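You operate a simulated robot arm through the tools that you are given. There is no shell and no other tool.

Carry out the task below with a simulated two-armed robot. There is one attempt and no reset: what you move stays moved.

## Task
Zero the photometer for nitrate and read the yellow vial.
Fine: zero it on the white vial and put that back in its well; the read vial stays in the photometer, its knob left at nitrate.

It is judged by the outcome, as a careful person would: the job done as asked, and still so three seconds after it is handed in. It fails if anything else is knocked over, pushed out of place, dropped, spilled or broken.

## Robot
Two 7-joint arms with fingered hands on one trunk that stands fixed in place. Base frame: the origin is at the foot of the trunk, x ahead of it, y to its left, z up; the work surface is at about z = 0.8. Readings come in m, degrees, newtons and seconds.
The left shoulder is at [0.04, 0.147, 1.204], the right one opposite. With the tool pointing down near the work surface each hand reaches from about 0.26 to 0.7 m from the base axis, measured 20 degrees to its own side. Payload 4 kg a hand.
Tool frame (each hand has its own): the origin (TCP) lies between the finger pads and is the grasp point; the fingertips stand 0.026 m ahead of it; z points along the fingers, y is the line along which they close. Largest opening 0.148 m; the body of the gripper starts 0.073 m behind the TCP. The gripper is a hand of 3 fingers: y runs from the thumb to the fingers, the wrist lies at [0, 0, -0.224] in the tool frame, and closing takes about 1.5 s.
Orientation is told as [roll, pitch, yaw] about the base's x, y, z axes, in that order, counted from this pose: with the fingers straight down and closing along the base's y, the tool's x points along the base's -x, its y along +y and its z along -z.

## Interface
- The arms move only by the tool drive_tool. It takes "left_deltas", "right_deltas" or both (then of equal length, played together; a hand with none holds still); each is one flat list of numbers, 6 for each row, row after row: the turn, a rotation vector about the tool's x, y, z in units of 6 degrees (1.0 is 6 degrees), then the shift along the tool's x, y, z in units of 30 mm (1.0 is 30 mm). In form: [wx, wy, wz, tx, ty, tz, wx, wy, wz, tx, ty, tz, ...]. A call has 1 to 20 rows; each row shifts and turns the commanded pose from where the row before left it, along the tool's axes as they then stand. "left_fingers" and "right_fingers" are, for a hand that has rows, the gripper command, from -1 (shut) to 1 (fully open), values between in proportion, set as the call begins (left out, the last holds). A call with a number of a shift or a turn outside -1 to 1 is refused whole. A row lasts 0.2 s, in which the tool goes at most 0.05 m and 8.6 degrees; a call with a longer step from one row to the next is refused whole, and so is a gripper value outside its range. Where a pose cannot be reached the arm comes as near as it can. A force on the tool above 40 N (or 10 N above the force at the start of the call, whichever is more), or a blocked arm, ends the call early, and 0.2 s more pass. The fingers move at their own pace (about 0.108 m/s each) and stop on an object; they squeeze with about 32 N. The grip force told is the motor's: it shows also when the fingers shut on nothing. Time passes only in rows, and 0.2 s behind the last, so rows that do not move let the fingers close. The reply holds the time, the measured pose of the TCP, the force on the tool along the base axes, the opening and the grip force, in the units named above and with some noise, with the torque about the TCP (base axes, N m) and any sound that the robot's microphone picked up.
- Cameras (640 x 400 px; columns grow to the right, rows downward): "scene" is now at [0.0898, 0.0452, 1.4227]; the picture's right is [0.54, -0.84, -0.00], its down [-0.55, -0.36, -0.76] and it looks along [0.63, 0.41, -0.65] (base axes); focal length 327 px, centre (320, 200). "left" rides on the left gripper at [-0.068, -0.039, -0.09] in its tool frame; the picture's right is [0.50, -0.87, 0.00], its down [0.66, 0.38, -0.65] and it looks along [0.57, 0.33, 0.76] (tool axes); focal length 222 px, centre (320, 200). "right" rides on the right gripper at [0.068, -0.039, -0.09] in its tool frame; the picture's right is [0.50, 0.87, 0.00], its down [-0.66, 0.38, -0.65] and it looks along [-0.57, 0.33, 0.76] (tool axes); focal length 222 px, centre (320, 200).
- capture(camera): a new picture of that camera. It takes no simulated time.
- raise_lower(by): slides the trunk up (or, below 0, down) by that many m; the arms and the scene camera ride with it, the base frame stays. It gives what a move gives, with no picture.
- move_fingers(finger1, finger2, thumb_bend, hand): sets how far each is bent, from 0 (flat) to 100 (curled in); at 30 the hand is open as for a grip, at 70 the pads meet at the TCP. One left out holds its place. A second passes; each finger stops where it meets its share of the squeeze, and holds until it gets a number again. A gripper value or a shape takes the hand back. It gives what a move gives, with no picture; readings hold the bend of each and the force on the fingers (four entries, about 0 where the hand has none), thumb and palm.
- preshape(shape, hand): the hand has 3 fingers and takes this shape, open, in about a second: jaw (thumb against the fingers, like two jaws); tri (thumb and two fingers); tip (a fingertip pinch); poke (one finger out to press); point (the index stretched); flat (the hand flat); cup (the hand cupped); fist (a fist). The gripper value then closes the fingers along that shape, each until it touches; the sizes above hold for jaw. It gives what a move gives, with no picture.
- aim_head(pan, tilt): turns the head with the scene camera to pan (to the left, within 86 degrees either way) and tilt (down, from -29 to 69), counted from straight ahead of the robot. It gives what a move gives.
- pixel_to_xyz(camera, pixels): for up to 12 pixels [column, row] of the newest picture of that camera ("zoom" is the newest enlarged one), the place [x, y, z] in the base frame of the surface seen there, good to about 0.003 m. It takes no simulated time.
- zoom(camera, box): a new picture of the part [left, top, right, bottom] of that camera's present view, enlarged. It takes no simulated time.
- close_job(): hands the job in; it is judged then, once.

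Leave the grippers open and the arms clear of the work at the hand-in unless told otherwise.

The tools are called by a JSON object that holds its "method" and its "body". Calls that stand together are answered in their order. drive_tool: Moves the arms, as the interface text tells. Its arguments: {"type":"object","properties":{"left_deltas":{"type":"array"},"left_fingers":{"type":"number"},"right_deltas":{"type":"array"},"right_fingers":{"type":"number"}},"required":[]} The other tools are called the same way: raise_lower (by) slides the trunk up or down; preshape (shape, hand) gives the hand a shape; move_fingers (finger1, finger2, thumb_bend, hand) moves the fingers one by one; aim_head (pan, tilt) turns the head that bears the scene camera; capture (camera) takes a picture; pixel_to_xyz (camera, pixels) gives the place of the surface under pixels of a picture; zoom (camera, box) takes an enlarged picture of a part of a camera's view; close_job () hands the job in.

At the start:

```text
time_s: 0.0
left_tool_pos: [0.3579, 0.5125, 1.1836]
left_tcp_rot: [0.1, 0.1, 0.1]
left_force: [-0.9, 0.4, -0.8]
left_ft_torque: [-0.01, -0.04, 0.03]
left_width: 0.1481
left_grasp_force: 0.1
left_shape: jaw
left_bend: [30.0, 30.0, 30.0]
left_finger forces: [0.1, 0.0, 0.0, 0.0, 0.0, 0.0]
right_tool_pos: [0.3831, 0.0057, 1.2082]
right_tcp_rot: [0.0, 0.1, 0.0]
right_force: [0.2, 0.3, -1.0]
right_ft_torque: [0.02, -0.04, -0.01]
right_width: 0.148
right_grasp_force: 0.1
right_shape: jaw
right_bend: [30.0, 30.0, 30.0]
right_finger forces: [0.0, 0.1, 0.0, 0.1, 0.0, 0.1]
trunk travel left (down, up): [-0.375, 0.131]
head pan, tilt: [32.9, 40.8]
```

scene: 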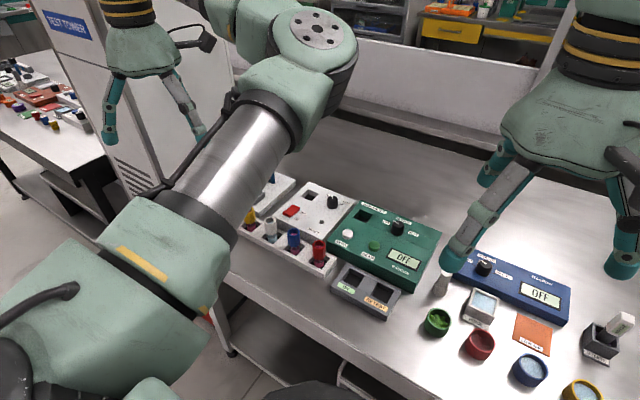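
right: 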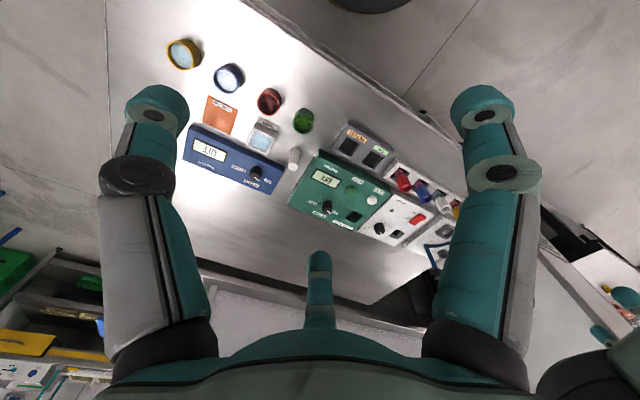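
left: 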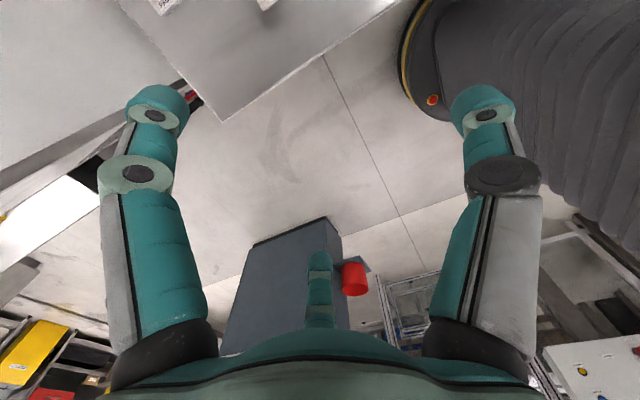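

I see a green device (photometer, display "OFF") around pixel (390,245), a vial rack around (285,245), and a blue meter on the right. I'll take enlarged pictures to read the labels.

{"method": "zoom", "body": {"camera": "scene", "box": [320, 180, 460, 320]}}

{"method": "zoom", "body": {"camera": "scene", "box": [220, 160, 360, 290]}}

{"method": "zoom", "body": {"camera": "scene", "box": [420, 230, 640, 400]}}

```text
2.86 times, centred on (390, 250) of scene
```

zoom: 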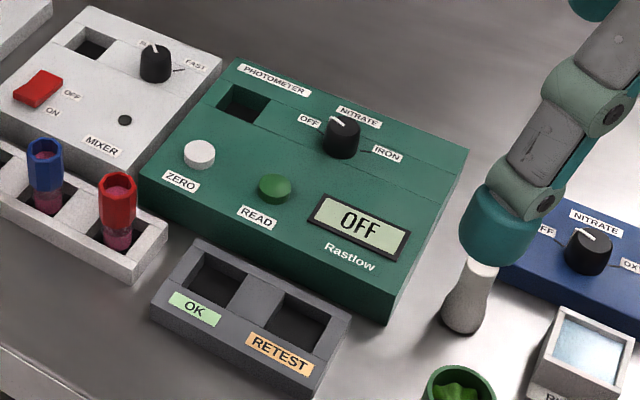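

```text
3.08 times, centred on (290, 225) of scene
```

zoom: 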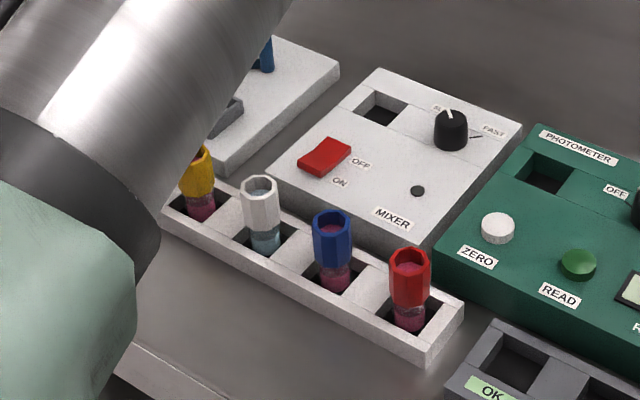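

```text
2.35 times, centred on (530, 315) of scene
```

zoom: 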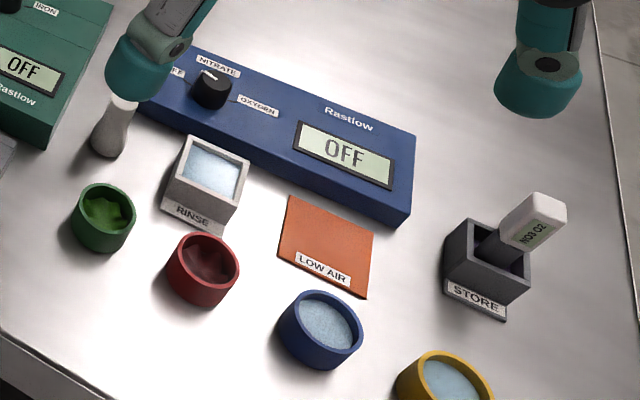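

I see the photometer has a socket, a ZERO button (white), a READ button (green) and a knob OFF/NITRATE/IRON. I'll zoom in on it again and measure coordinates of these features.

{"method": "zoom", "body": {"camera": "scene", "box": [320, 180, 460, 320]}}

{"method": "pixel_to_xyz", "body": {"camera": "zoom", "pixels": [[243, 105], [199, 150], [274, 185], [343, 128], [335, 120], [360, 225], [232, 62], [465, 150], [385, 320], [142, 180], [45, 148], [117, 184]]}}

{"method": "pixel_to_xyz", "body": {"camera": "scene", "pixels": [[250, 214], [270, 222], [293, 235], [318, 246], [302, 228], [249, 228], [275, 238], [340, 230], [330, 265], [300, 285], [380, 235], [392, 223]]}}

```text
2.86 times, centred on (390, 250) of scene
```

zoom: 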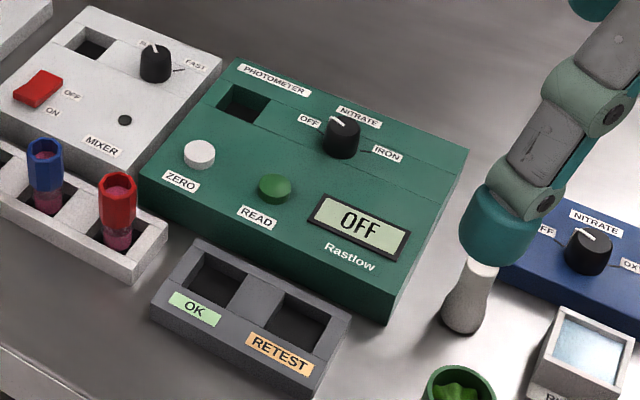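

```text
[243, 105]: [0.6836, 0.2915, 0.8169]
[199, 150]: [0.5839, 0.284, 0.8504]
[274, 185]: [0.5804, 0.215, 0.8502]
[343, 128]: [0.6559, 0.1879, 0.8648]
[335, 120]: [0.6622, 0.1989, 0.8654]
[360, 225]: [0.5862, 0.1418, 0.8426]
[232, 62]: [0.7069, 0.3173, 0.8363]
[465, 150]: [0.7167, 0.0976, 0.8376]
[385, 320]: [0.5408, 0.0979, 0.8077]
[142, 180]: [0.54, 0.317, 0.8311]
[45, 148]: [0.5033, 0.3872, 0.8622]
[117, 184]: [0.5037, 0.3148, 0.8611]
```

```text
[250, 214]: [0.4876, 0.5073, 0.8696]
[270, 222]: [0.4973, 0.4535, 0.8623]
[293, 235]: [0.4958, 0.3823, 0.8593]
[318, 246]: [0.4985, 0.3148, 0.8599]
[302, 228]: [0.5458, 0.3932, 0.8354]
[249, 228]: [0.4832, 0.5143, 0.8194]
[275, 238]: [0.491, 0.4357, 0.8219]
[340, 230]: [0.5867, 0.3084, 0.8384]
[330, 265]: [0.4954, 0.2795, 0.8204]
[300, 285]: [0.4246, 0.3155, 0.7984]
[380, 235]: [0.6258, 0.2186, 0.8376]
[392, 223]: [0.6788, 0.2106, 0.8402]
```

The photometer box spans x 0.54–0.715, y 0.10–0.317 with the top at z≈0.838; the vials stand in a row at x≈0.50. Next I'll see how the left hand's shapes look, in the air, so I can choose a grip; I start with half-closing the present jaw shape.

{"method": "drive_tool", "body": {"left_deltas": [0, 0, 0, 0, 0, 0, 0, 0, 0, 0, 0, 0, 0, 0, 0, 0, 0, 0, 0, 0, 0, 0, 0, 0], "left_fingers": -0.4}}

{"method": "capture", "body": {"camera": "left"}}

{"method": "zoom", "body": {"camera": "scene", "box": [60, 0, 260, 160]}}

```text
time_s: 1.0
left_tool_pos: [0.3581, 0.5127, 1.1824]
left_tcp_rot: [0.0, 0.0, 0.0]
left_force: [-0.2, -0.1, 0.1]
left_ft_torque: [0.04, -0.03, 0.02]
left_width: 0.0448
left_grasp_force: 0.1
left_shape: jaw
left_bend: [77.0, 77.0, 70.0]
left_finger forces: [0.0, 0.1, 0.0, 0.0, 0.1, 0.0]
right_tool_pos: [0.3818, 0.0071, 1.2081]
right_tcp_rot: [0.0, 0.0, 0.0]
right_force: [0.1, -0.2, -0.8]
right_ft_torque: [0.0, -0.01, 0.02]
right_width: 0.148
right_grasp_force: 0.0
right_shape: jaw
right_bend: [30.0, 30.0, 30.0]
right_finger forces: [0.0, 0.0, 0.1, 0.1, 0.0, 0.0]
trunk travel left (down, up): [-0.375, 0.131]
head pan, tilt: [32.9, 40.8]
```

```text
taken
```

left: 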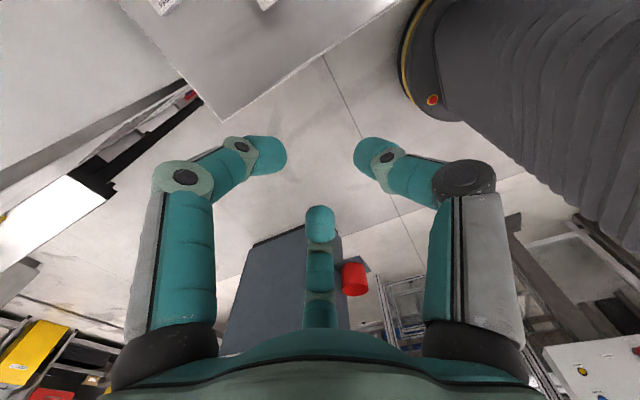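

```text
2.50 times, centred on (160, 80) of scene
```

zoom: 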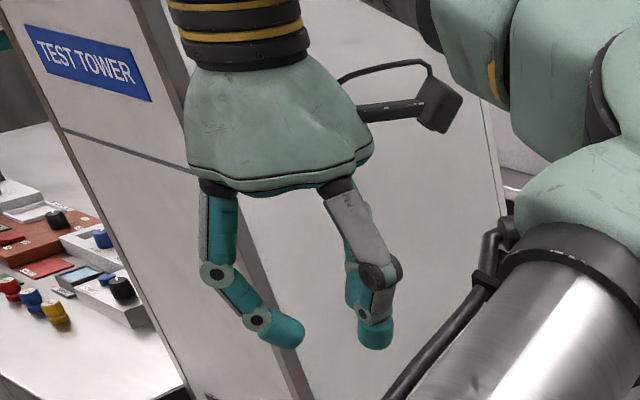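

The jaw shape closes from three sides around the centre (tips at about (280,155), (362,155), (320,220) in the left picture). I'll check the "tri" and "tip" shapes to compare.

{"method": "preshape", "body": {"shape": "tri", "hand": "left"}}

{"method": "drive_tool", "body": {"left_deltas": [0, 0, 0, 0, 0, 0, 0, 0, 0, 0, 0, 0, 0, 0, 0, 0, 0, 0, 0, 0, 0, 0, 0, 0], "left_fingers": -0.4}}

{"method": "capture", "body": {"camera": "left"}}

{"method": "zoom", "body": {"camera": "scene", "box": [60, 0, 260, 160]}}

{"method": "preshape", "body": {"shape": "tip", "hand": "left"}}

{"method": "drive_tool", "body": {"left_deltas": [0, 0, 0, 0, 0, 0, 0, 0, 0, 0, 0, 0, 0, 0, 0, 0, 0, 0, 0, 0, 0, 0, 0, 0], "left_fingers": -0.4}}

{"method": "capture", "body": {"camera": "left"}}

{"method": "zoom", "body": {"camera": "scene", "box": [60, 0, 260, 160]}}

```text
time_s: 1.9
left_tool_pos: [0.3582, 0.5128, 1.1818]
left_tcp_rot: [0.0, 0.1, 0.0]
left_force: [-0.6, 0.7, -0.9]
left_ft_torque: [0.03, -0.03, 0.02]
left_width: 0.148
left_grasp_force: 0.1
left_shape: tri
left_bend: [30.0, 30.0, 30.0]
left_finger forces: [0.0, 0.1, 0.1, 0.0, 0.1, 0.0]
right_tool_pos: [0.381, 0.0056, 1.2078]
right_tcp_rot: [0.1, 0.0, 0.0]
right_force: [0.5, 0.0, 0.0]
right_ft_torque: [-0.02, -0.03, 0.02]
right_width: 0.1478
right_grasp_force: 0.0
right_shape: jaw
right_bend: [30.0, 30.0, 30.0]
right_finger forces: [0.1, 0.1, 0.0, 0.0, 0.1, 0.0]
trunk travel left (down, up): [-0.375, 0.131]
head pan, tilt: [32.9, 40.8]
```

```text
time_s: 2.9
left_tool_pos: [0.3588, 0.5127, 1.183]
left_tcp_rot: [0.0, 0.1, 0.0]
left_force: [-0.8, 0.4, -0.1]
left_ft_torque: [0.0, 0.01, 0.04]
left_width: 0.0449
left_grasp_force: 0.0
left_shape: tri
left_bend: [77.0, 77.0, 70.0]
left_finger forces: [0.0, 0.1, 0.1, 0.1, 0.0, 0.0]
right_tool_pos: [0.3815, 0.0068, 1.2078]
right_tcp_rot: [0.0, -0.1, 0.0]
right_force: [0.1, -0.8, -0.9]
right_ft_torque: [-0.02, -0.01, 0.0]
right_width: 0.1475
right_grasp_force: 0.2
right_shape: jaw
right_bend: [30.0, 30.0, 30.0]
right_finger forces: [0.1, 0.0, 0.0, 0.1, 0.0, 0.0]
trunk travel left (down, up): [-0.375, 0.131]
head pan, tilt: [32.9, 40.8]
```

```text
taken
```

left: 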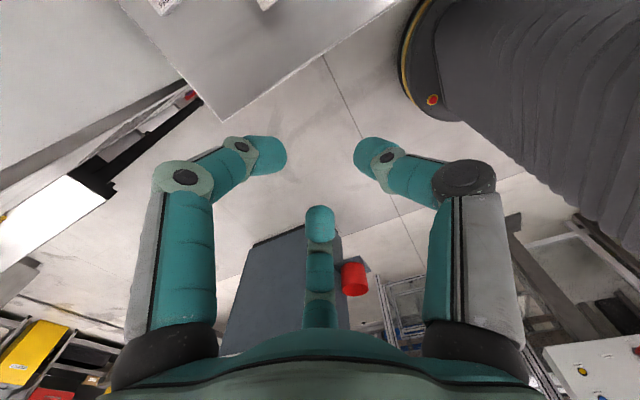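

```text
2.50 times, centred on (160, 80) of scene
```

zoom: 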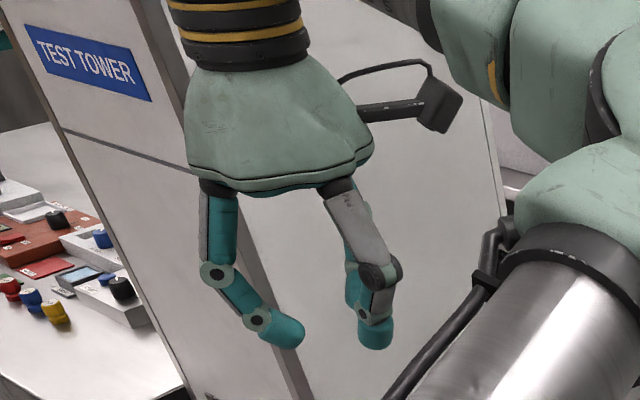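

```text
time_s: 3.8
left_tool_pos: [0.3579, 0.5124, 1.1831]
left_tcp_rot: [0.0, 0.1, 0.0]
left_force: [0.1, 0.2, 0.3]
left_ft_torque: [0.05, 0.0, -0.01]
left_width: 0.148
left_grasp_force: 0.1
left_shape: tip
left_bend: [30.0, 30.0, 30.0]
left_finger forces: [0.0, 0.1, 0.0, 0.1, 0.0, 0.1]
right_tool_pos: [0.3819, 0.0056, 1.2083]
right_tcp_rot: [0.0, 0.1, 0.1]
right_force: [-0.8, 0.3, 0.8]
right_ft_torque: [0.0, 0.0, -0.02]
right_width: 0.1479
right_grasp_force: 0.0
right_shape: jaw
right_bend: [30.0, 30.0, 30.0]
right_finger forces: [0.0, 0.0, 0.0, 0.0, 0.1, 0.0]
trunk travel left (down, up): [-0.375, 0.131]
head pan, tilt: [32.9, 40.8]
```

```text
time_s: 4.8
left_tool_pos: [0.3588, 0.5122, 1.1826]
left_tcp_rot: [0.0, 0.0, 0.1]
left_force: [-0.4, 0.1, 1.4]
left_ft_torque: [0.04, 0.02, 0.0]
left_width: 0.0448
left_grasp_force: 0.0
left_shape: tip
left_bend: [77.0, 77.0, 70.0]
left_finger forces: [0.0, 0.0, 0.1, 0.1, 0.0, 0.1]
right_tool_pos: [0.3823, 0.0073, 1.2082]
right_tcp_rot: [0.1, 0.0, 0.1]
right_force: [0.7, 0.0, 0.5]
right_ft_torque: [-0.03, 0.01, 0.01]
right_width: 0.1476
right_grasp_force: 0.0
right_shape: jaw
right_bend: [30.0, 30.0, 30.0]
right_finger forces: [0.1, 0.1, 0.0, 0.0, 0.0, 0.0]
trunk travel left (down, up): [-0.375, 0.131]
head pan, tilt: [32.9, 40.8]
```

```text
taken
```

left: 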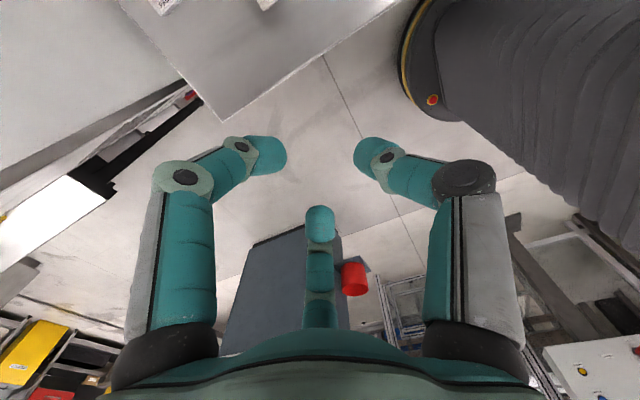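

```text
2.50 times, centred on (160, 80) of scene
```

zoom: 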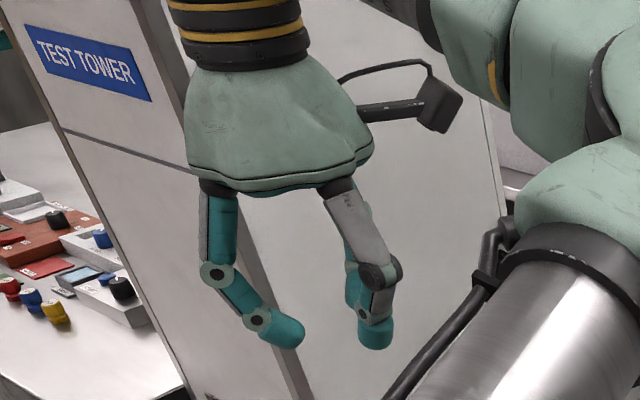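

All three shapes close the same way, so I'll work with the jaw/tip closing. Now a close look at the knob at scene pixel (397,227) and its labels.

{"method": "zoom", "body": {"camera": "scene", "box": [365, 205, 430, 245]}}

{"method": "zoom", "body": {"camera": "right", "box": [280, 130, 480, 260]}}

```text
9.85 times, centred on (398, 225) of scene
```

zoom: 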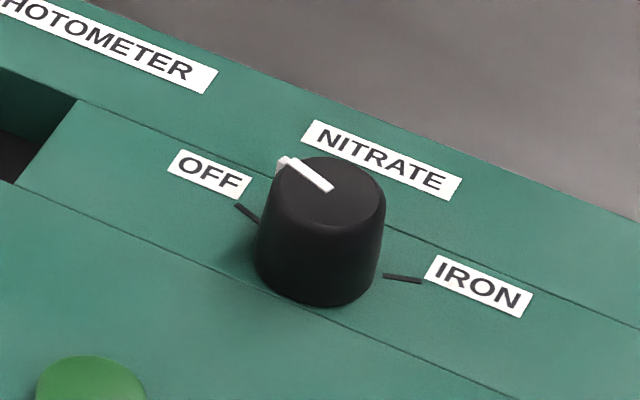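

```text
3.08 times, centred on (380, 195) of right
```

zoom: 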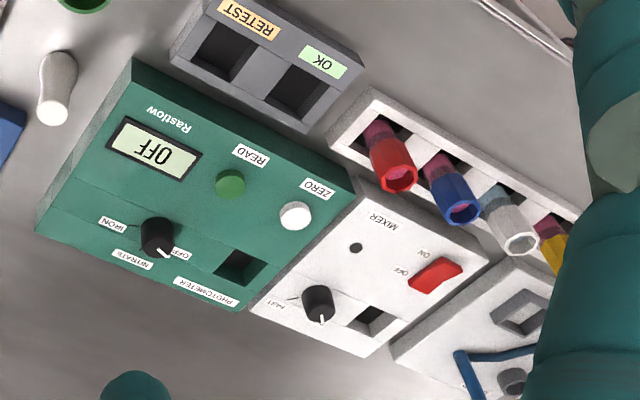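

I'll zoom on the knob again (so its pixels can be measured) and measure the pointer ends, knob edges, tick marks and labels.

{"method": "zoom", "body": {"camera": "scene", "box": [365, 205, 430, 245]}}

{"method": "pixel_to_xyz", "body": {"camera": "zoom", "pixels": [[285, 164], [330, 188], [327, 195], [242, 208], [256, 220], [388, 276], [420, 281], [210, 175], [382, 158], [478, 286], [275, 195], [378, 200]]}}

{"method": "pixel_to_xyz", "body": {"camera": "zoom", "pixels": [[320, 158], [320, 225], [270, 280], [320, 303], [365, 280], [365, 170], [285, 160], [50, 120], [80, 375], [60, 100]]}}

```text
9.85 times, centred on (398, 225) of scene
```

zoom: 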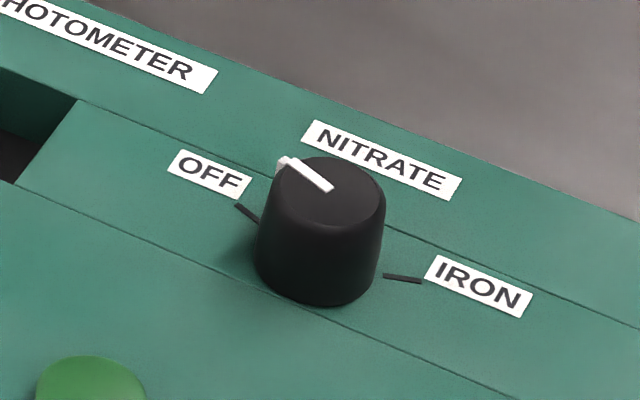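

```text
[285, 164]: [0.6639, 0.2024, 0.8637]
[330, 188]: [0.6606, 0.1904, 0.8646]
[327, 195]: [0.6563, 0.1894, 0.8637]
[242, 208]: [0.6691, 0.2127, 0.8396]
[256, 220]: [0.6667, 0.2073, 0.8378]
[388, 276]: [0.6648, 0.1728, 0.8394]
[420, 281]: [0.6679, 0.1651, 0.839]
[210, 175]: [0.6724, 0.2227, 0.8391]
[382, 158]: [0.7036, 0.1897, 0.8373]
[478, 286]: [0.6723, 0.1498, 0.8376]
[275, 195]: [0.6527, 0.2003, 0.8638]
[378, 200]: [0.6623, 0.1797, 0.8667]
```

```text
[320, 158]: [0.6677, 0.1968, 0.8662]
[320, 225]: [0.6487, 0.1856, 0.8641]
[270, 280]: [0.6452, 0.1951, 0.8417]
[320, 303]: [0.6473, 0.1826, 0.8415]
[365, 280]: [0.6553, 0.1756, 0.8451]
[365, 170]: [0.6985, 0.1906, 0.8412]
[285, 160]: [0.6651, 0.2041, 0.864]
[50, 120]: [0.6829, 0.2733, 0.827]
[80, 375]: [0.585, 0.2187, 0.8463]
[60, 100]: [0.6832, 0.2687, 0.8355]
```

The knob centre is near (0.658, 0.190), top z 0.864, radius about 0.012. Its pointer stands at OFF (about +64° from +x); NITRATE is straight at +x, so it needs about −64° about base z. Now I'll calibrate the fingertips at an opening near 0.03 while moving the right hand aside to y≈−0.11, keeping its camera on the work.

{"method": "drive_tool", "body": {"left_deltas": [0, 0, 0, 0, 0, 0, 0, 0, 0, 0, 0, 0, 0, 0, 0, 0, 0, 0, 0, 0, 0, 0, 0, 0], "left_fingers": -0.6, "right_deltas": [0, 0, -0.6, 0, -1, 0, 0, 0, -0.6, 0, -1, 0, 0, 0, -0.6, 0, -1, 0, 0, 0, -0.6, 0, -1, 0]}}

{"method": "capture", "body": {"camera": "right"}}

{"method": "capture", "body": {"camera": "left"}}

{"method": "zoom", "body": {"camera": "scene", "box": [90, 60, 220, 160]}}

{"method": "pixel_to_xyz", "body": {"camera": "left", "pixels": [[300, 155], [340, 155], [320, 205], [320, 212], [290, 150], [350, 150]]}}

```text
time_s: 5.8
left_tool_pos: [0.3591, 0.5116, 1.1841]
left_tcp_rot: [0.1, 0.1, 0.1]
left_force: [0.3, 1.2, -0.1]
left_ft_torque: [0.04, -0.01, 0.0]
left_width: 0.03
left_grasp_force: 0.0
left_shape: tip
left_bend: [75.0, 75.0, 70.0]
left_finger forces: [0.0, 0.1, 0.0, 0.0, 0.0, 0.1]
right_tool_pos: [0.3937, -0.114, 1.2073]
right_tcp_rot: [0.2, 0.0, 14.5]
right_force: [-0.3, 0.2, -0.5]
right_ft_torque: [0.01, -0.02, 0.0]
right_width: 0.1477
right_grasp_force: 0.0
right_shape: jaw
right_bend: [30.0, 30.0, 30.0]
right_finger forces: [0.0, 0.0, 0.2, 0.0, 0.0, 0.0]
trunk travel left (down, up): [-0.375, 0.131]
head pan, tilt: [32.9, 40.8]
```

```text
taken
```

right: 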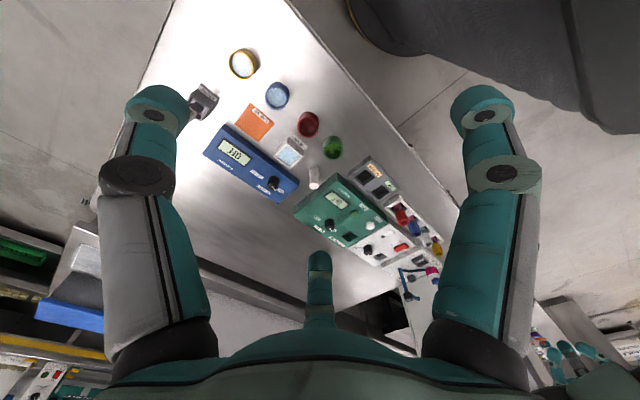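

```text
taken
```

left: 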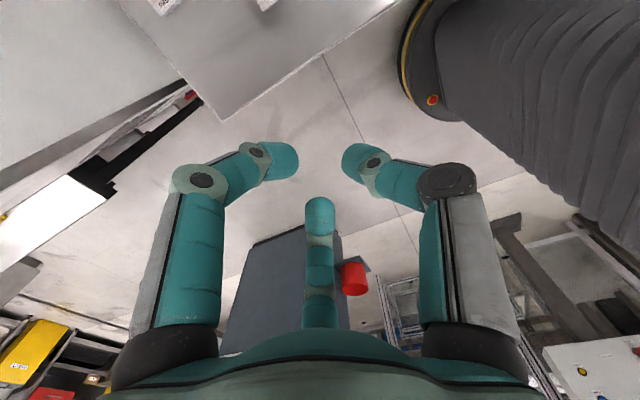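

```text
4.00 times, centred on (155, 110) of scene
```

zoom: 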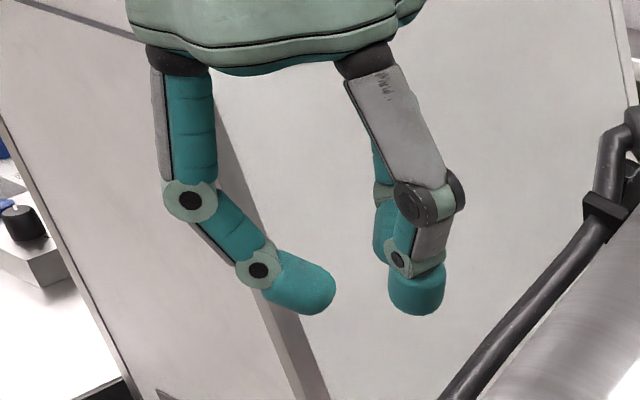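

```text
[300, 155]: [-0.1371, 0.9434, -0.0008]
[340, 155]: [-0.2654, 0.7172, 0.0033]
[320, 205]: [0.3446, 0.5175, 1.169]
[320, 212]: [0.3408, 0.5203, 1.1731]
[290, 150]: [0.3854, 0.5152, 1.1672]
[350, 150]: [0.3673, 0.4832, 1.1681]
```

The hand works centrically: opening 0.03 means an inner radius of about 0.015. I'll measure how low the fingertips reach below the TCP from the scene zoom (tips at (310,305), (415,308)).

{"method": "pixel_to_xyz", "body": {"camera": "zoom", "pixels": [[310, 310], [325, 298], [333, 285], [300, 290], [415, 312], [415, 290], [395, 285], [440, 300]]}}

{"method": "zoom", "body": {"camera": "right", "box": [280, 130, 480, 300]}}

```text
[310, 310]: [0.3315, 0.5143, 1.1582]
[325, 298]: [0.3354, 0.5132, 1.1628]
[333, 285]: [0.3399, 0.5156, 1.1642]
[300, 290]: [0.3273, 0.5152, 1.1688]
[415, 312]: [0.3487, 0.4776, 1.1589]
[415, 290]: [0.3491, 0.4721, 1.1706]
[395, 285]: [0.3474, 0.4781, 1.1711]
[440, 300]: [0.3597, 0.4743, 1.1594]
```

```text
2.35 times, centred on (380, 215) of right
```

zoom: 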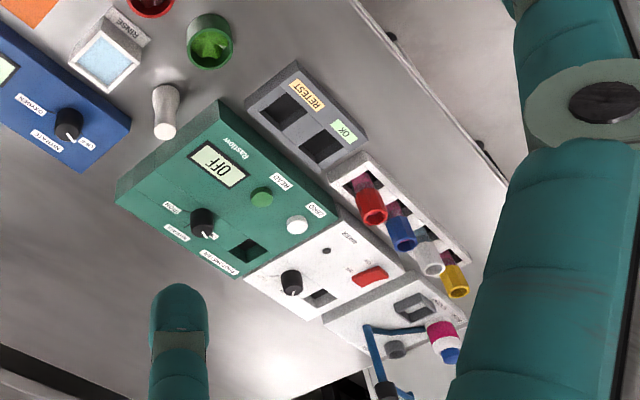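

Tips reach 0.026 below the TCP, as told. For the knob I'll put the TCP at (0.658, 0.190, 0.870). First I carry the left hand over it at z≈1.0.

{"method": "drive_tool", "body": {"left_deltas": [0, 0, 0, -0.83, -0.894, 0.5, 0, 0, 0, -0.83, -0.894, 0.5, 0, 0, 0, -0.83, -0.894, 0.5, 0, 0, 0, -0.83, -0.894, 0.5, 0, 0, 0, -0.83, -0.894, 0.5, 0, 0, 0, -0.83, -0.894, 0.5, 0, 0, 0, -0.83, -0.894, 0.5, 0, 0, 0, -0.83, -0.894, 0.5, 0, 0, 0, -0.83, -0.894, 0.5, 0, 0, 0, -0.83, -0.894, 0.5, 0, 0, 0, -0.83, -0.894, 0.5, 0, 0, 0, -0.83, -0.894, 0.5, 0, 0, 0, 0, 0, 0], "left_fingers": -0.2}}

{"method": "capture", "body": {"camera": "scene"}}

{"method": "capture", "body": {"camera": "left"}}

{"method": "capture", "body": {"camera": "right"}}

```text
time_s: 8.6
left_tool_pos: [0.627, 0.2026, 1.0122]
left_tcp_rot: [0.0, 0.0, 0.0]
left_force: [-0.4, -0.2, 0.1]
left_ft_torque: [-0.01, 0.0, 0.01]
left_width: 0.0587
left_grasp_force: 0.1
left_shape: tip
left_bend: [77.0, 77.0, 70.0]
left_finger forces: [0.1, 0.0, 0.0, 0.1, 0.0, 0.1]
left hand out of reach, approached as far as the arm can: row 12
right_tool_pos: [0.393, -0.1113, 1.2076]
right_tcp_rot: [0.0, 0.0, 14.4]
right_force: [-1.3, -0.1, 0.0]
right_ft_torque: [-0.01, -0.02, 0.02]
right_width: 0.1482
right_grasp_force: 0.0
right_shape: jaw
right_bend: [30.0, 30.0, 30.0]
right_finger forces: [0.0, 0.0, 0.0, 0.0, 0.0, 0.1]
trunk travel left (down, up): [-0.375, 0.131]
head pan, tilt: [32.9, 40.8]
```

```text
taken
```

scene: 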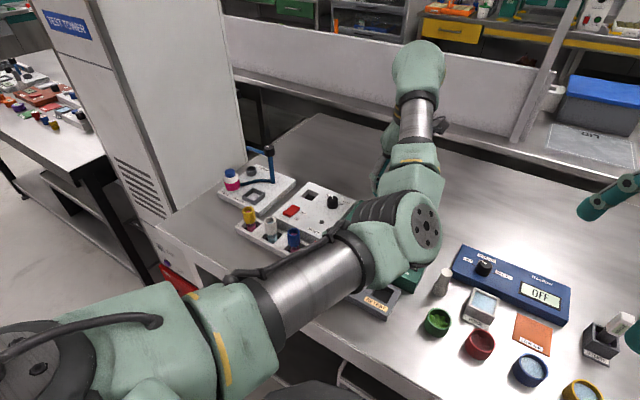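

```text
taken
```

left: 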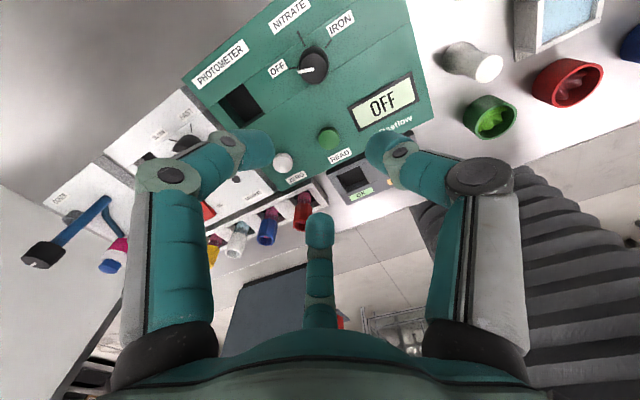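

```text
taken
```

right: 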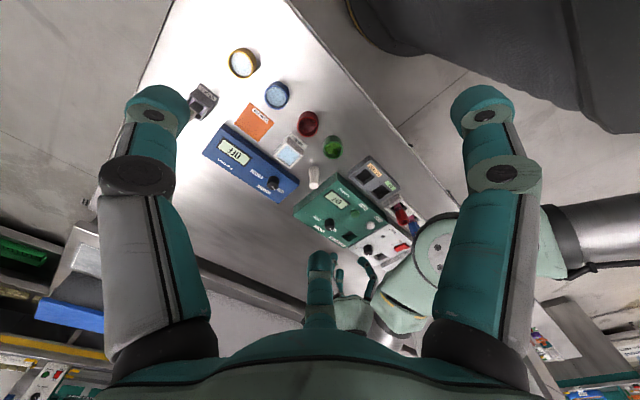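

The arm stopped short at x=0.627 at this height ("out of reach" on row 12). The arm looks limited by wrist flexion high up, so I'll raise the trunk by 0.12 m and then test the reach lower down relative to the shoulder.

{"method": "raise_lower", "body": {"by": 0.12}}

```text
time_s: 10.1
left_tool_pos: [0.6285, 0.2016, 1.1326]
left_tcp_rot: [0.0, 0.0, 0.0]
left_force: [0.3, -0.5, 0.1]
left_ft_torque: [0.01, -0.01, 0.03]
left_width: 0.0586
left_grasp_force: 0.1
left_shape: tip
left_bend: [77.0, 77.0, 70.0]
left_finger forces: [0.0, 0.1, 0.0, 0.0, 0.1, 0.0]
right_tool_pos: [0.3928, -0.1119, 1.3287]
right_tcp_rot: [0.0, 0.0, 14.5]
right_force: [0.0, 0.1, -0.1]
right_ft_torque: [0.02, -0.06, 0.03]
right_width: 0.1479
right_grasp_force: 0.1
right_shape: jaw
right_bend: [30.0, 30.0, 30.0]
right_finger forces: [0.0, 0.0, 0.1, 0.1, 0.0, 0.1]
trunk travel left (down, up): [-0.495, 0.011]
head pan, tilt: [32.9, 40.8]
```

Now the hand is at (0.6285, 0.2016, 1.133). I lower it straight to about z=0.95 and look at the resulting pose.

{"method": "drive_tool", "body": {"left_deltas": [0, 0, 0, 0, 0, 0.87, 0, 0, 0, 0, 0, 0.87, 0, 0, 0, 0, 0, 0.87, 0, 0, 0, 0, 0, 0.87, 0, 0, 0, 0, 0, 0.87, 0, 0, 0, 0, 0, 0.87, 0, 0, 0, 0, 0, 0.87, 0, 0, 0, 0, 0, 0]}}

{"method": "capture", "body": {"camera": "left"}}

{"method": "capture", "body": {"camera": "scene"}}

```text
time_s: 11.9
left_tool_pos: [0.5621, 0.2204, 0.9875]
left_tcp_rot: [-0.1, 0.0, -0.2]
left_force: [0.0, 0.4, -0.8]
left_ft_torque: [0.0, 0.0, 0.02]
left_width: 0.059
left_grasp_force: 0.1
left_shape: tip
left_bend: [77.0, 77.0, 70.0]
left_finger forces: [0.0, 0.0, 0.1, 0.0, 0.0, 0.1]
left hand out of reach, approached as far as the arm can: row 1, 2, 3, 4, 5, 6, 7
right_tool_pos: [0.3929, -0.1124, 1.329]
right_tcp_rot: [0.1, -0.1, 14.5]
right_force: [-0.1, 0.4, 0.2]
right_ft_torque: [0.01, 0.0, 0.01]
right_width: 0.1479
right_grasp_force: 0.1
right_shape: jaw
right_bend: [30.0, 30.0, 30.0]
right_finger forces: [0.0, 0.1, 0.0, 0.0, 0.0, 0.0]
trunk travel left (down, up): [-0.495, 0.011]
head pan, tilt: [32.9, 40.8]
```

```text
taken
```

left: 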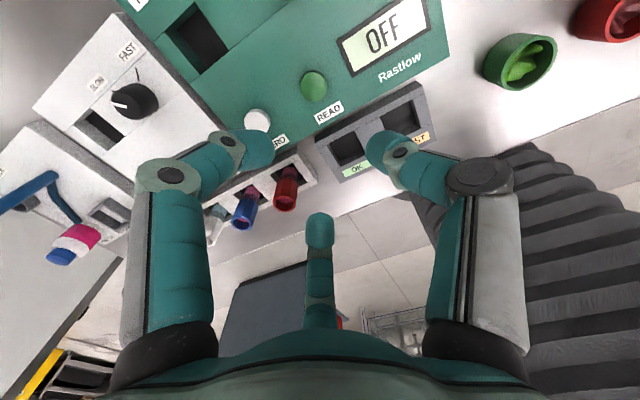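

```text
taken
```

scene: 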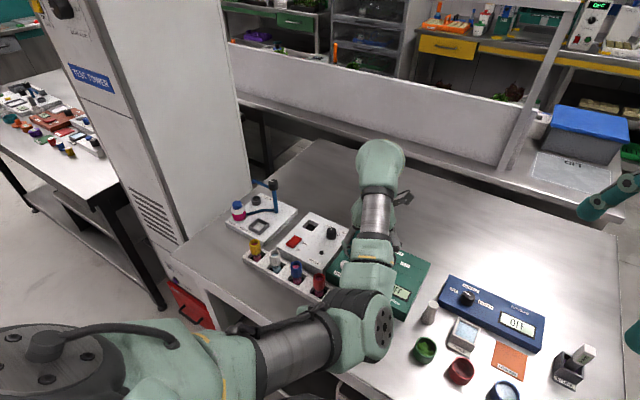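

Lower relative to the shoulder the reach shrank to x=0.562, so raising was the wrong way. I'll measure where the elbow and wrist are (scene pixels (380,335), (378,160), (290,360)) to understand the arm's posture.

{"method": "pixel_to_xyz", "body": {"camera": "scene", "pixels": [[382, 325], [350, 300], [378, 160], [378, 215], [372, 270], [290, 360], [230, 370], [60, 355], [150, 345]]}}

```text
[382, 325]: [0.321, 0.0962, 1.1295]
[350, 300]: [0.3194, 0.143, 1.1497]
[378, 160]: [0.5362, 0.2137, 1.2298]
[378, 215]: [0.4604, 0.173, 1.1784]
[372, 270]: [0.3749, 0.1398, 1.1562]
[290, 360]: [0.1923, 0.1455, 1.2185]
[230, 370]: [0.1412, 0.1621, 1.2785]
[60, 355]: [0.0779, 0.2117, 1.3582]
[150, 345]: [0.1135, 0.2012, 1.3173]
```

The elbow is at about (0.33, 0.13, 1.10), hanging low. I'll pull the left hand back and up to about (0.50, 0.22, 1.18), so that I can then lower the trunk and test the reach with the shoulder lower.

{"method": "drive_tool", "body": {"left_deltas": [0, 0, 0, 0.6, 0, -0.9, 0, 0, 0, 0.6, 0, -0.9, 0, 0, 0, 0.6, 0, -0.9, 0, 0, 0, 0.6, 0, -0.9, 0, 0, 0, 0.6, 0, -0.9, 0, 0, 0, 0, 0, -0.9, 0, 0, 0, 0, 0, -0.9, 0, 0, 0, 0, 0, 0]}}

```text
time_s: 13.7
left_tool_pos: [0.557, 0.2562, 1.1041]
left_tcp_rot: [-0.1, 0.0, -0.1]
left_force: [-0.1, 0.2, -0.6]
left_ft_torque: [-0.02, -0.01, 0.02]
left_width: 0.0591
left_grasp_force: 0.0
left_shape: tip
left_bend: [77.0, 77.0, 70.0]
left_finger forces: [0.0, 0.0, 0.0, 0.0, 0.1, 0.0]
left hand out of reach, approached as far as the arm can: row 2, 3, 4, 5, 6, 7
right_tool_pos: [0.3923, -0.1128, 1.3285]
right_tcp_rot: [0.0, 0.0, 14.4]
right_force: [-0.2, -0.4, 0.3]
right_ft_torque: [0.03, -0.01, -0.01]
right_width: 0.148
right_grasp_force: 0.1
right_shape: jaw
right_bend: [30.0, 30.0, 30.0]
right_finger forces: [0.0, 0.1, 0.0, 0.0, 0.1, 0.0]
trunk travel left (down, up): [-0.495, 0.011]
head pan, tilt: [32.9, 40.8]
```

The arm seems stuck at a wrist limit in this elbow-low posture. I'll move the hand back to the left (+y), the way it came, and upward, to free the posture.

{"method": "drive_tool", "body": {"left_deltas": [0, 0, 0, 0, 1, 0, 0, 0, 0, 0, 1, 0, 0, 0, 0, 0, 1, 0, 0, 0, 0, 0, 1, 0, 0, 0, 0, 0, 1, 0, 0, 0, 0, 0, 1, 0, 0, 0, 0, 0, 0, 0]}}

{"method": "capture", "body": {"camera": "scene"}}

```text
time_s: 15.3
left_tool_pos: [0.5566, 0.4359, 1.1034]
left_tcp_rot: [0.1, 0.0, -0.1]
left_force: [0.4, 0.0, -0.5]
left_ft_torque: [0.0, -0.01, 0.0]
left_width: 0.059
left_grasp_force: 0.1
left_shape: tip
left_bend: [77.0, 77.0, 70.0]
left_finger forces: [0.0, 0.0, 0.0, 0.0, 0.1, 0.1]
right_tool_pos: [0.3936, -0.1113, 1.3288]
right_tcp_rot: [0.0, 0.0, 14.4]
right_force: [-0.5, -0.4, 0.2]
right_ft_torque: [0.01, 0.0, 0.0]
right_width: 0.148
right_grasp_force: 0.0
right_shape: jaw
right_bend: [30.0, 30.0, 30.0]
right_finger forces: [0.0, 0.1, 0.0, 0.0, 0.0, 0.0]
trunk travel left (down, up): [-0.495, 0.011]
head pan, tilt: [32.9, 40.8]
```

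```text
taken
```

scene: 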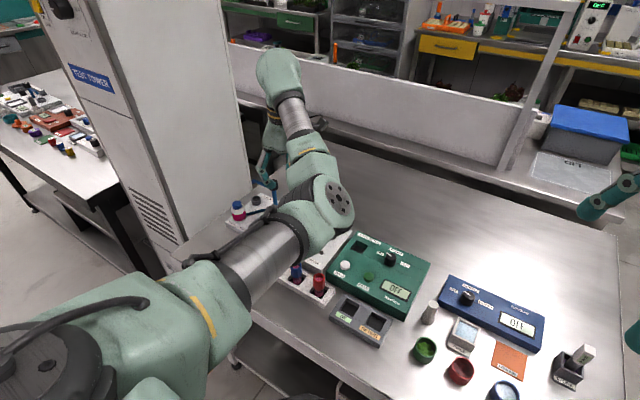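

The command follows the reached pose, and here it moves freely. I'll measure the arm's link points again: wrist dome (280,75), forearm (293,115), (305,150), elbow (335,200), upper arm (255,262).

{"method": "pixel_to_xyz", "body": {"camera": "scene", "pixels": [[278, 60], [293, 115], [307, 150], [335, 200], [300, 205], [255, 260], [200, 300], [40, 340], [345, 215], [300, 75], [258, 70]]}}

{"method": "capture", "body": {"camera": "right"}}

```text
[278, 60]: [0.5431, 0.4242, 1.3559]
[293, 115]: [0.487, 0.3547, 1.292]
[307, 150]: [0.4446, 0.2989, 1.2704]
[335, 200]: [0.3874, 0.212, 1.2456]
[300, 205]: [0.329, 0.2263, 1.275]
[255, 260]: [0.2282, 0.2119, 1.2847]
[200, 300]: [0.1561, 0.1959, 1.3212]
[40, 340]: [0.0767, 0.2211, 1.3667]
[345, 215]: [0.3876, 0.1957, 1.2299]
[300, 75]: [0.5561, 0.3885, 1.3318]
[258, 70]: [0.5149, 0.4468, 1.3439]
```

```text
taken
```

right: 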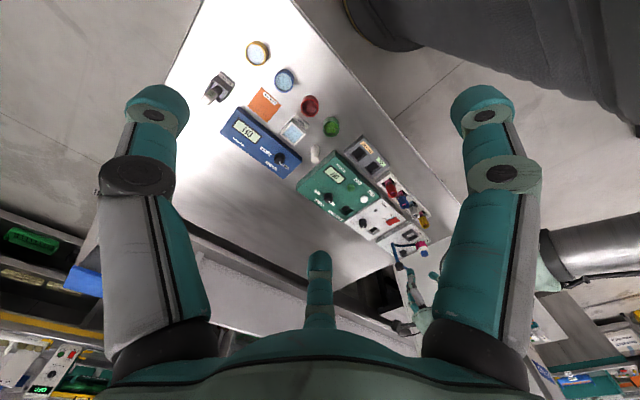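

The elbow is at about (0.37, 0.22, 1.22), so the arm still has length in hand; the stop may come from the wrist's roll. I'll turn the hand's yaw by −42° (rolling with the forearm) and lower the trunk 0.10 m, then probe the reach again.

{"method": "drive_tool", "body": {"left_deltas": [0, 0, 1, 0, 0, 0, 0, 0, 1, 0, 0, 0, 0, 0, 1, 0, 0, 0, 0, 0, 1, 0, 0, 0, 0, 0, 1, 0, 0, 0, 0, 0, 1, 0, 0, 0, 0, 0, 1, 0, 0, 0, 0, 0, 0, 0, 0, 0]}}

{"method": "raise_lower", "body": {"by": -0.1}}

```text
time_s: 17.1
left_tool_pos: [0.5562, 0.436, 1.1012]
left_tcp_rot: [0.0, 0.0, -42.1]
left_force: [-0.4, -0.3, -0.6]
left_ft_torque: [-0.01, 0.02, 0.01]
left_width: 0.0589
left_grasp_force: 0.2
left_shape: tip
left_bend: [77.0, 77.0, 70.0]
left_finger forces: [0.0, 0.1, 0.0, 0.0, 0.1, 0.0]
right_tool_pos: [0.3944, -0.1121, 1.3286]
right_tcp_rot: [-0.1, 0.0, 14.4]
right_force: [-0.5, -0.1, 0.3]
right_ft_torque: [0.01, -0.02, 0.02]
right_width: 0.1479
right_grasp_force: 0.0
right_shape: jaw
right_bend: [30.0, 30.0, 30.0]
right_finger forces: [0.0, 0.0, 0.0, 0.1, 0.1, 0.1]
trunk travel left (down, up): [-0.495, 0.011]
head pan, tilt: [32.9, 40.8]
```

```text
time_s: 18.4
left_tool_pos: [0.5573, 0.4363, 1.0039]
left_tcp_rot: [0.0, 0.0, -42.0]
left_force: [0.3, 0.2, 0.1]
left_ft_torque: [0.01, -0.01, 0.0]
left_width: 0.0591
left_grasp_force: 0.1
left_shape: tip
left_bend: [77.0, 77.0, 70.0]
left_finger forces: [0.1, 0.1, 0.0, 0.0, 0.0, 0.0]
right_tool_pos: [0.3932, -0.1131, 1.2278]
right_tcp_rot: [0.0, 0.0, 14.4]
right_force: [0.2, 0.4, 0.3]
right_ft_torque: [0.03, 0.01, 0.0]
right_width: 0.148
right_grasp_force: 0.1
right_shape: jaw
right_bend: [30.0, 30.0, 30.0]
right_finger forces: [0.0, 0.1, 0.0, 0.1, 0.0, 0.0]
trunk travel left (down, up): [-0.395, 0.111]
head pan, tilt: [32.9, 40.8]
```

Yaw turned freely to −42°. Now I try moving to (0.65, 0.24, 1.0) with this yaw.

{"method": "drive_tool", "body": {"left_deltas": [0, 0, 0, -0.834, -0.348, 0, 0, 0, 0, -0.834, -0.348, 0, 0, 0, 0, -0.834, -0.348, 0, 0, 0, 0, -0.834, -0.348, 0, 0, 0, 0, -0.834, -0.348, 0, 0, 0, 0, -0.834, -0.348, 0, 0, 0, 0, -0.834, -0.348, 0, 0, 0, 0, -0.834, -0.348, 0, 0, 0, 0, 0, 0, 0]}}

{"method": "capture", "body": {"camera": "scene"}}

```text
time_s: 20.4
left_tool_pos: [0.6509, 0.2402, 1.0024]
left_tcp_rot: [-0.1, -0.1, -42.0]
left_force: [0.4, 0.2, 0.8]
left_ft_torque: [-0.01, -0.02, 0.02]
left_width: 0.059
left_grasp_force: 0.1
left_shape: tip
left_bend: [77.0, 77.0, 70.0]
left_finger forces: [0.1, 0.0, 0.0, 0.0, 0.1, 0.0]
right_tool_pos: [0.3925, -0.112, 1.2284]
right_tcp_rot: [0.1, 0.0, 14.4]
right_force: [-0.4, -0.9, -0.7]
right_ft_torque: [0.01, -0.04, 0.0]
right_width: 0.1479
right_grasp_force: 0.1
right_shape: jaw
right_bend: [30.0, 30.0, 30.0]
right_finger forces: [0.1, 0.0, 0.0, 0.0, 0.0, 0.1]
trunk travel left (down, up): [-0.395, 0.111]
head pan, tilt: [32.9, 40.8]
```

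```text
taken
```

scene: 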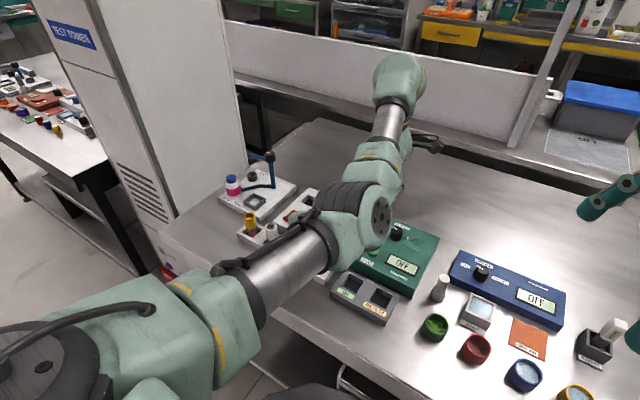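

With yaw −42° the hand reached (0.651, 0.240, 1.002) without trouble, so the yaw was the limit. I raise the hand 0.06 m, then lower the trunk 0.10 m so that the shoulder is near wrist height for the far targets.

{"method": "drive_tool", "body": {"left_deltas": [0, 0, 0, 0, 0, -0.7, 0, 0, 0, 0, 0, -0.7, 0, 0, 0, 0, 0, -0.6, 0, 0, 0, 0, 0, 0]}}

{"method": "raise_lower", "body": {"by": -0.1}}

```text
time_s: 21.4
left_tool_pos: [0.6501, 0.2405, 1.0634]
left_tcp_rot: [0.0, 0.0, -42.0]
left_force: [0.8, 0.6, -0.6]
left_ft_torque: [0.05, 0.02, 0.02]
left_width: 0.0588
left_grasp_force: 0.1
left_shape: tip
left_bend: [77.0, 77.0, 70.0]
left_finger forces: [0.0, 0.1, 0.0, 0.0, 0.0, 0.1]
right_tool_pos: [0.3933, -0.1112, 1.2282]
right_tcp_rot: [0.1, 0.1, 14.5]
right_force: [-0.6, -0.1, -0.7]
right_ft_torque: [-0.01, 0.0, -0.01]
right_width: 0.1478
right_grasp_force: 0.0
right_shape: jaw
right_bend: [30.0, 30.0, 30.0]
right_finger forces: [0.1, 0.1, 0.0, 0.0, 0.0, 0.1]
trunk travel left (down, up): [-0.395, 0.111]
head pan, tilt: [32.9, 40.8]
```

```text
time_s: 22.8
left_tool_pos: [0.6506, 0.2409, 0.9621]
left_tcp_rot: [0.1, 0.0, -42.1]
left_force: [-0.9, 0.2, 0.9]
left_ft_torque: [-0.02, -0.01, -0.01]
left_width: 0.0591
left_grasp_force: 0.1
left_shape: tip
left_bend: [77.0, 77.0, 70.0]
left_finger forces: [0.0, 0.0, 0.1, 0.1, 0.0, 0.0]
right_tool_pos: [0.3928, -0.1123, 1.1287]
right_tcp_rot: [-0.1, 0.0, 14.3]
right_force: [0.4, 0.1, 0.2]
right_ft_torque: [0.04, 0.05, 0.02]
right_width: 0.1478
right_grasp_force: 0.0
right_shape: jaw
right_bend: [30.0, 30.0, 30.0]
right_finger forces: [0.1, 0.0, 0.0, 0.0, 0.1, 0.0]
trunk travel left (down, up): [-0.295, 0.211]
head pan, tilt: [32.9, 40.8]
```

Now above the photometer at z=0.962. I move over the knob (0.658, 0.190) and test the yaw range by rotating on to about −102°.

{"method": "drive_tool", "body": {"left_deltas": [0, 0, 0, -0.66, -0.55, 0, 0, 0, 0, -0.66, -0.55, 0, 0, 0, 0, 0, 0, 0, 0, 0, 1, 0, 0, 0, 0, 0, 1, 0, 0, 0, 0, 0, 1, 0, 0, 0, 0, 0, 1, 0, 0, 0, 0, 0, 1, 0, 0, 0, 0, 0, 1, 0, 0, 0, 0, 0, 1, 0, 0, 0, 0, 0, 1, 0, 0, 0, 0, 0, 1, 0, 0, 0, 0, 0, 1, 0, 0, 0, 0, 0, 0, 0, 0, 0]}}

{"method": "capture", "body": {"camera": "left"}}

{"method": "capture", "body": {"camera": "right"}}

{"method": "capture", "body": {"camera": "scene"}}

```text
time_s: 25.8
left_tool_pos: [0.6565, 0.1876, 0.9621]
left_tcp_rot: [0.0, 0.0, -102.1]
left_force: [-0.3, -0.1, 0.0]
left_ft_torque: [-0.01, 0.0, 0.02]
left_width: 0.0589
left_grasp_force: 0.1
left_shape: tip
left_bend: [77.0, 77.0, 70.0]
left_finger forces: [0.1, 0.0, 0.0, 0.0, 0.1, 0.1]
right_tool_pos: [0.3931, -0.1122, 1.1274]
right_tcp_rot: [0.0, -0.1, 14.4]
right_force: [0.4, -0.6, 0.0]
right_ft_torque: [0.0, 0.01, -0.02]
right_width: 0.1478
right_grasp_force: 0.2
right_shape: jaw
right_bend: [30.0, 30.0, 30.0]
right_finger forces: [0.1, 0.0, 0.1, 0.0, 0.0, 0.0]
trunk travel left (down, up): [-0.295, 0.211]
head pan, tilt: [32.9, 40.8]
```

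```text
taken
```

left: 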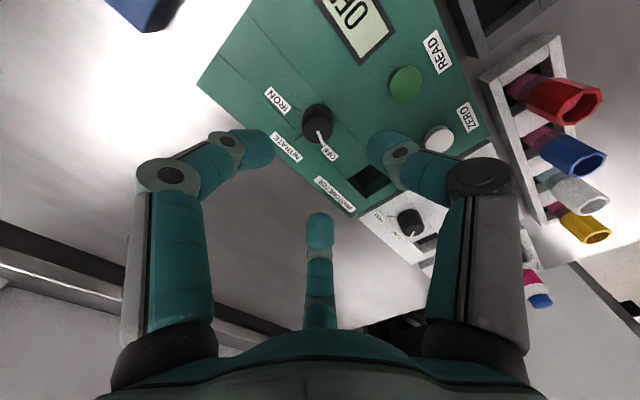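

```text
taken
```

right: 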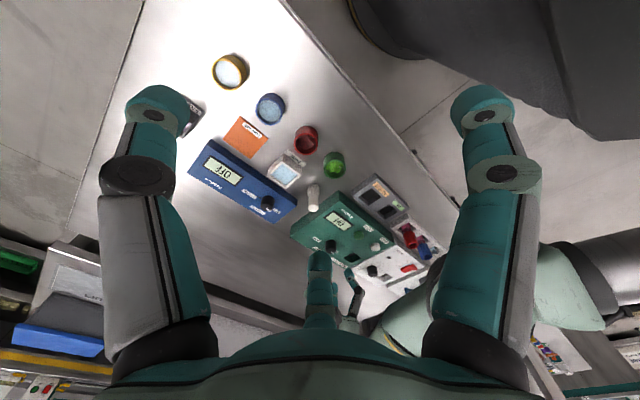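

```text
taken
```

scene: 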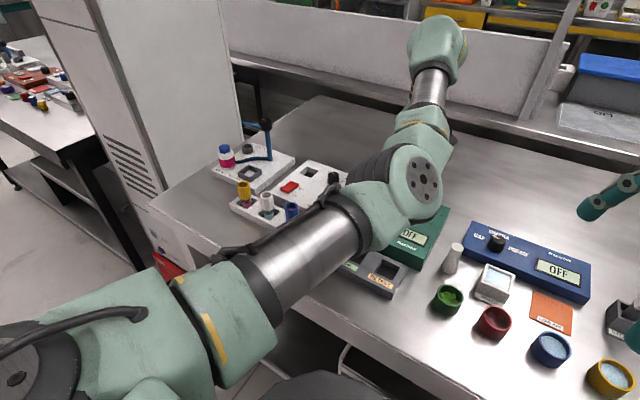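

The yaw range is fine down to −102°. I use the left camera to cross-check the knob's position (knob at (318,122)) and the socket (370,178).

{"method": "zoom", "body": {"camera": "left", "box": [240, 70, 400, 220]}}

{"method": "pixel_to_xyz", "body": {"camera": "left", "pixels": [[318, 118], [305, 122], [331, 122], [318, 107], [318, 134], [322, 142], [404, 82], [438, 137], [372, 180], [350, 205], [355, 180], [380, 185]]}}

```text
2.67 times, centred on (320, 145) of left
```

zoom: 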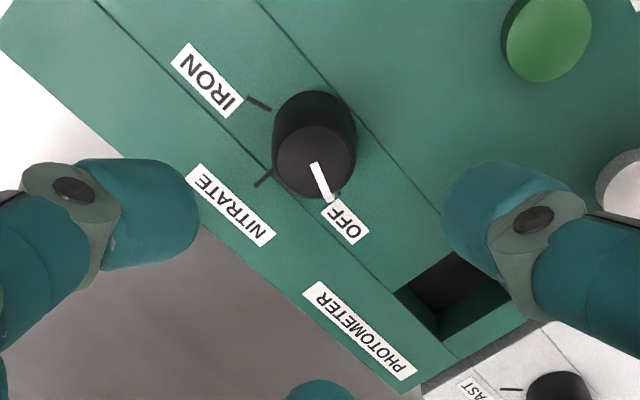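

```text
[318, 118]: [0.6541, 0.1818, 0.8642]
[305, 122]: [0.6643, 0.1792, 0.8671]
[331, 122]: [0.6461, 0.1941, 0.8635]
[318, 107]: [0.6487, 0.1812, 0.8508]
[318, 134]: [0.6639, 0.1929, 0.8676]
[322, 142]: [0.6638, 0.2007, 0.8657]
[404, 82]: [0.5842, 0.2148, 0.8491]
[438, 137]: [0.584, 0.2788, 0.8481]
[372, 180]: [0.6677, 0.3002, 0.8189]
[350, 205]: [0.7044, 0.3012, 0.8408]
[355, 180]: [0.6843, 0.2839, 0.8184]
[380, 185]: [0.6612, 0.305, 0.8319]
```

I measure the knob's top circle, ticks, socket edges and button centres from the enlarged left picture.

{"method": "pixel_to_xyz", "body": {"camera": "zoom", "pixels": [[315, 163], [277, 163], [354, 160], [315, 128], [316, 198], [262, 180], [258, 104], [318, 168], [328, 196], [394, 292], [452, 250], [452, 355]]}}

{"method": "pixel_to_xyz", "body": {"camera": "zoom", "pixels": [[436, 290], [440, 340], [490, 290], [435, 320], [460, 350], [500, 325], [548, 40], [625, 190]]}}

```text
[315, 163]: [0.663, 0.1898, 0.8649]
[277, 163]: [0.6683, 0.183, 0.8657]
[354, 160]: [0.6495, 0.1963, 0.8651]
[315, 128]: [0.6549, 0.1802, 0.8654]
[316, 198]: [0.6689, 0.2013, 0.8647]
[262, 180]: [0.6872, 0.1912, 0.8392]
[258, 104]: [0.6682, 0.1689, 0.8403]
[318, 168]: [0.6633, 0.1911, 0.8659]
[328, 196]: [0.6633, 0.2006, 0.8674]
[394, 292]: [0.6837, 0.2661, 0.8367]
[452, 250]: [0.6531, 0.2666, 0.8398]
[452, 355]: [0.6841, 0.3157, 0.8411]
```

```text
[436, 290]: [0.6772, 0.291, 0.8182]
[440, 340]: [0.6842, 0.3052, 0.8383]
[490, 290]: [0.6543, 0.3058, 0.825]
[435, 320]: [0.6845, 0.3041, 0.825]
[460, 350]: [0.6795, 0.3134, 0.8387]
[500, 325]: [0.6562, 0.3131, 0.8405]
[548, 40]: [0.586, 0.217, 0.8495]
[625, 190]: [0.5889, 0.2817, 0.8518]
```

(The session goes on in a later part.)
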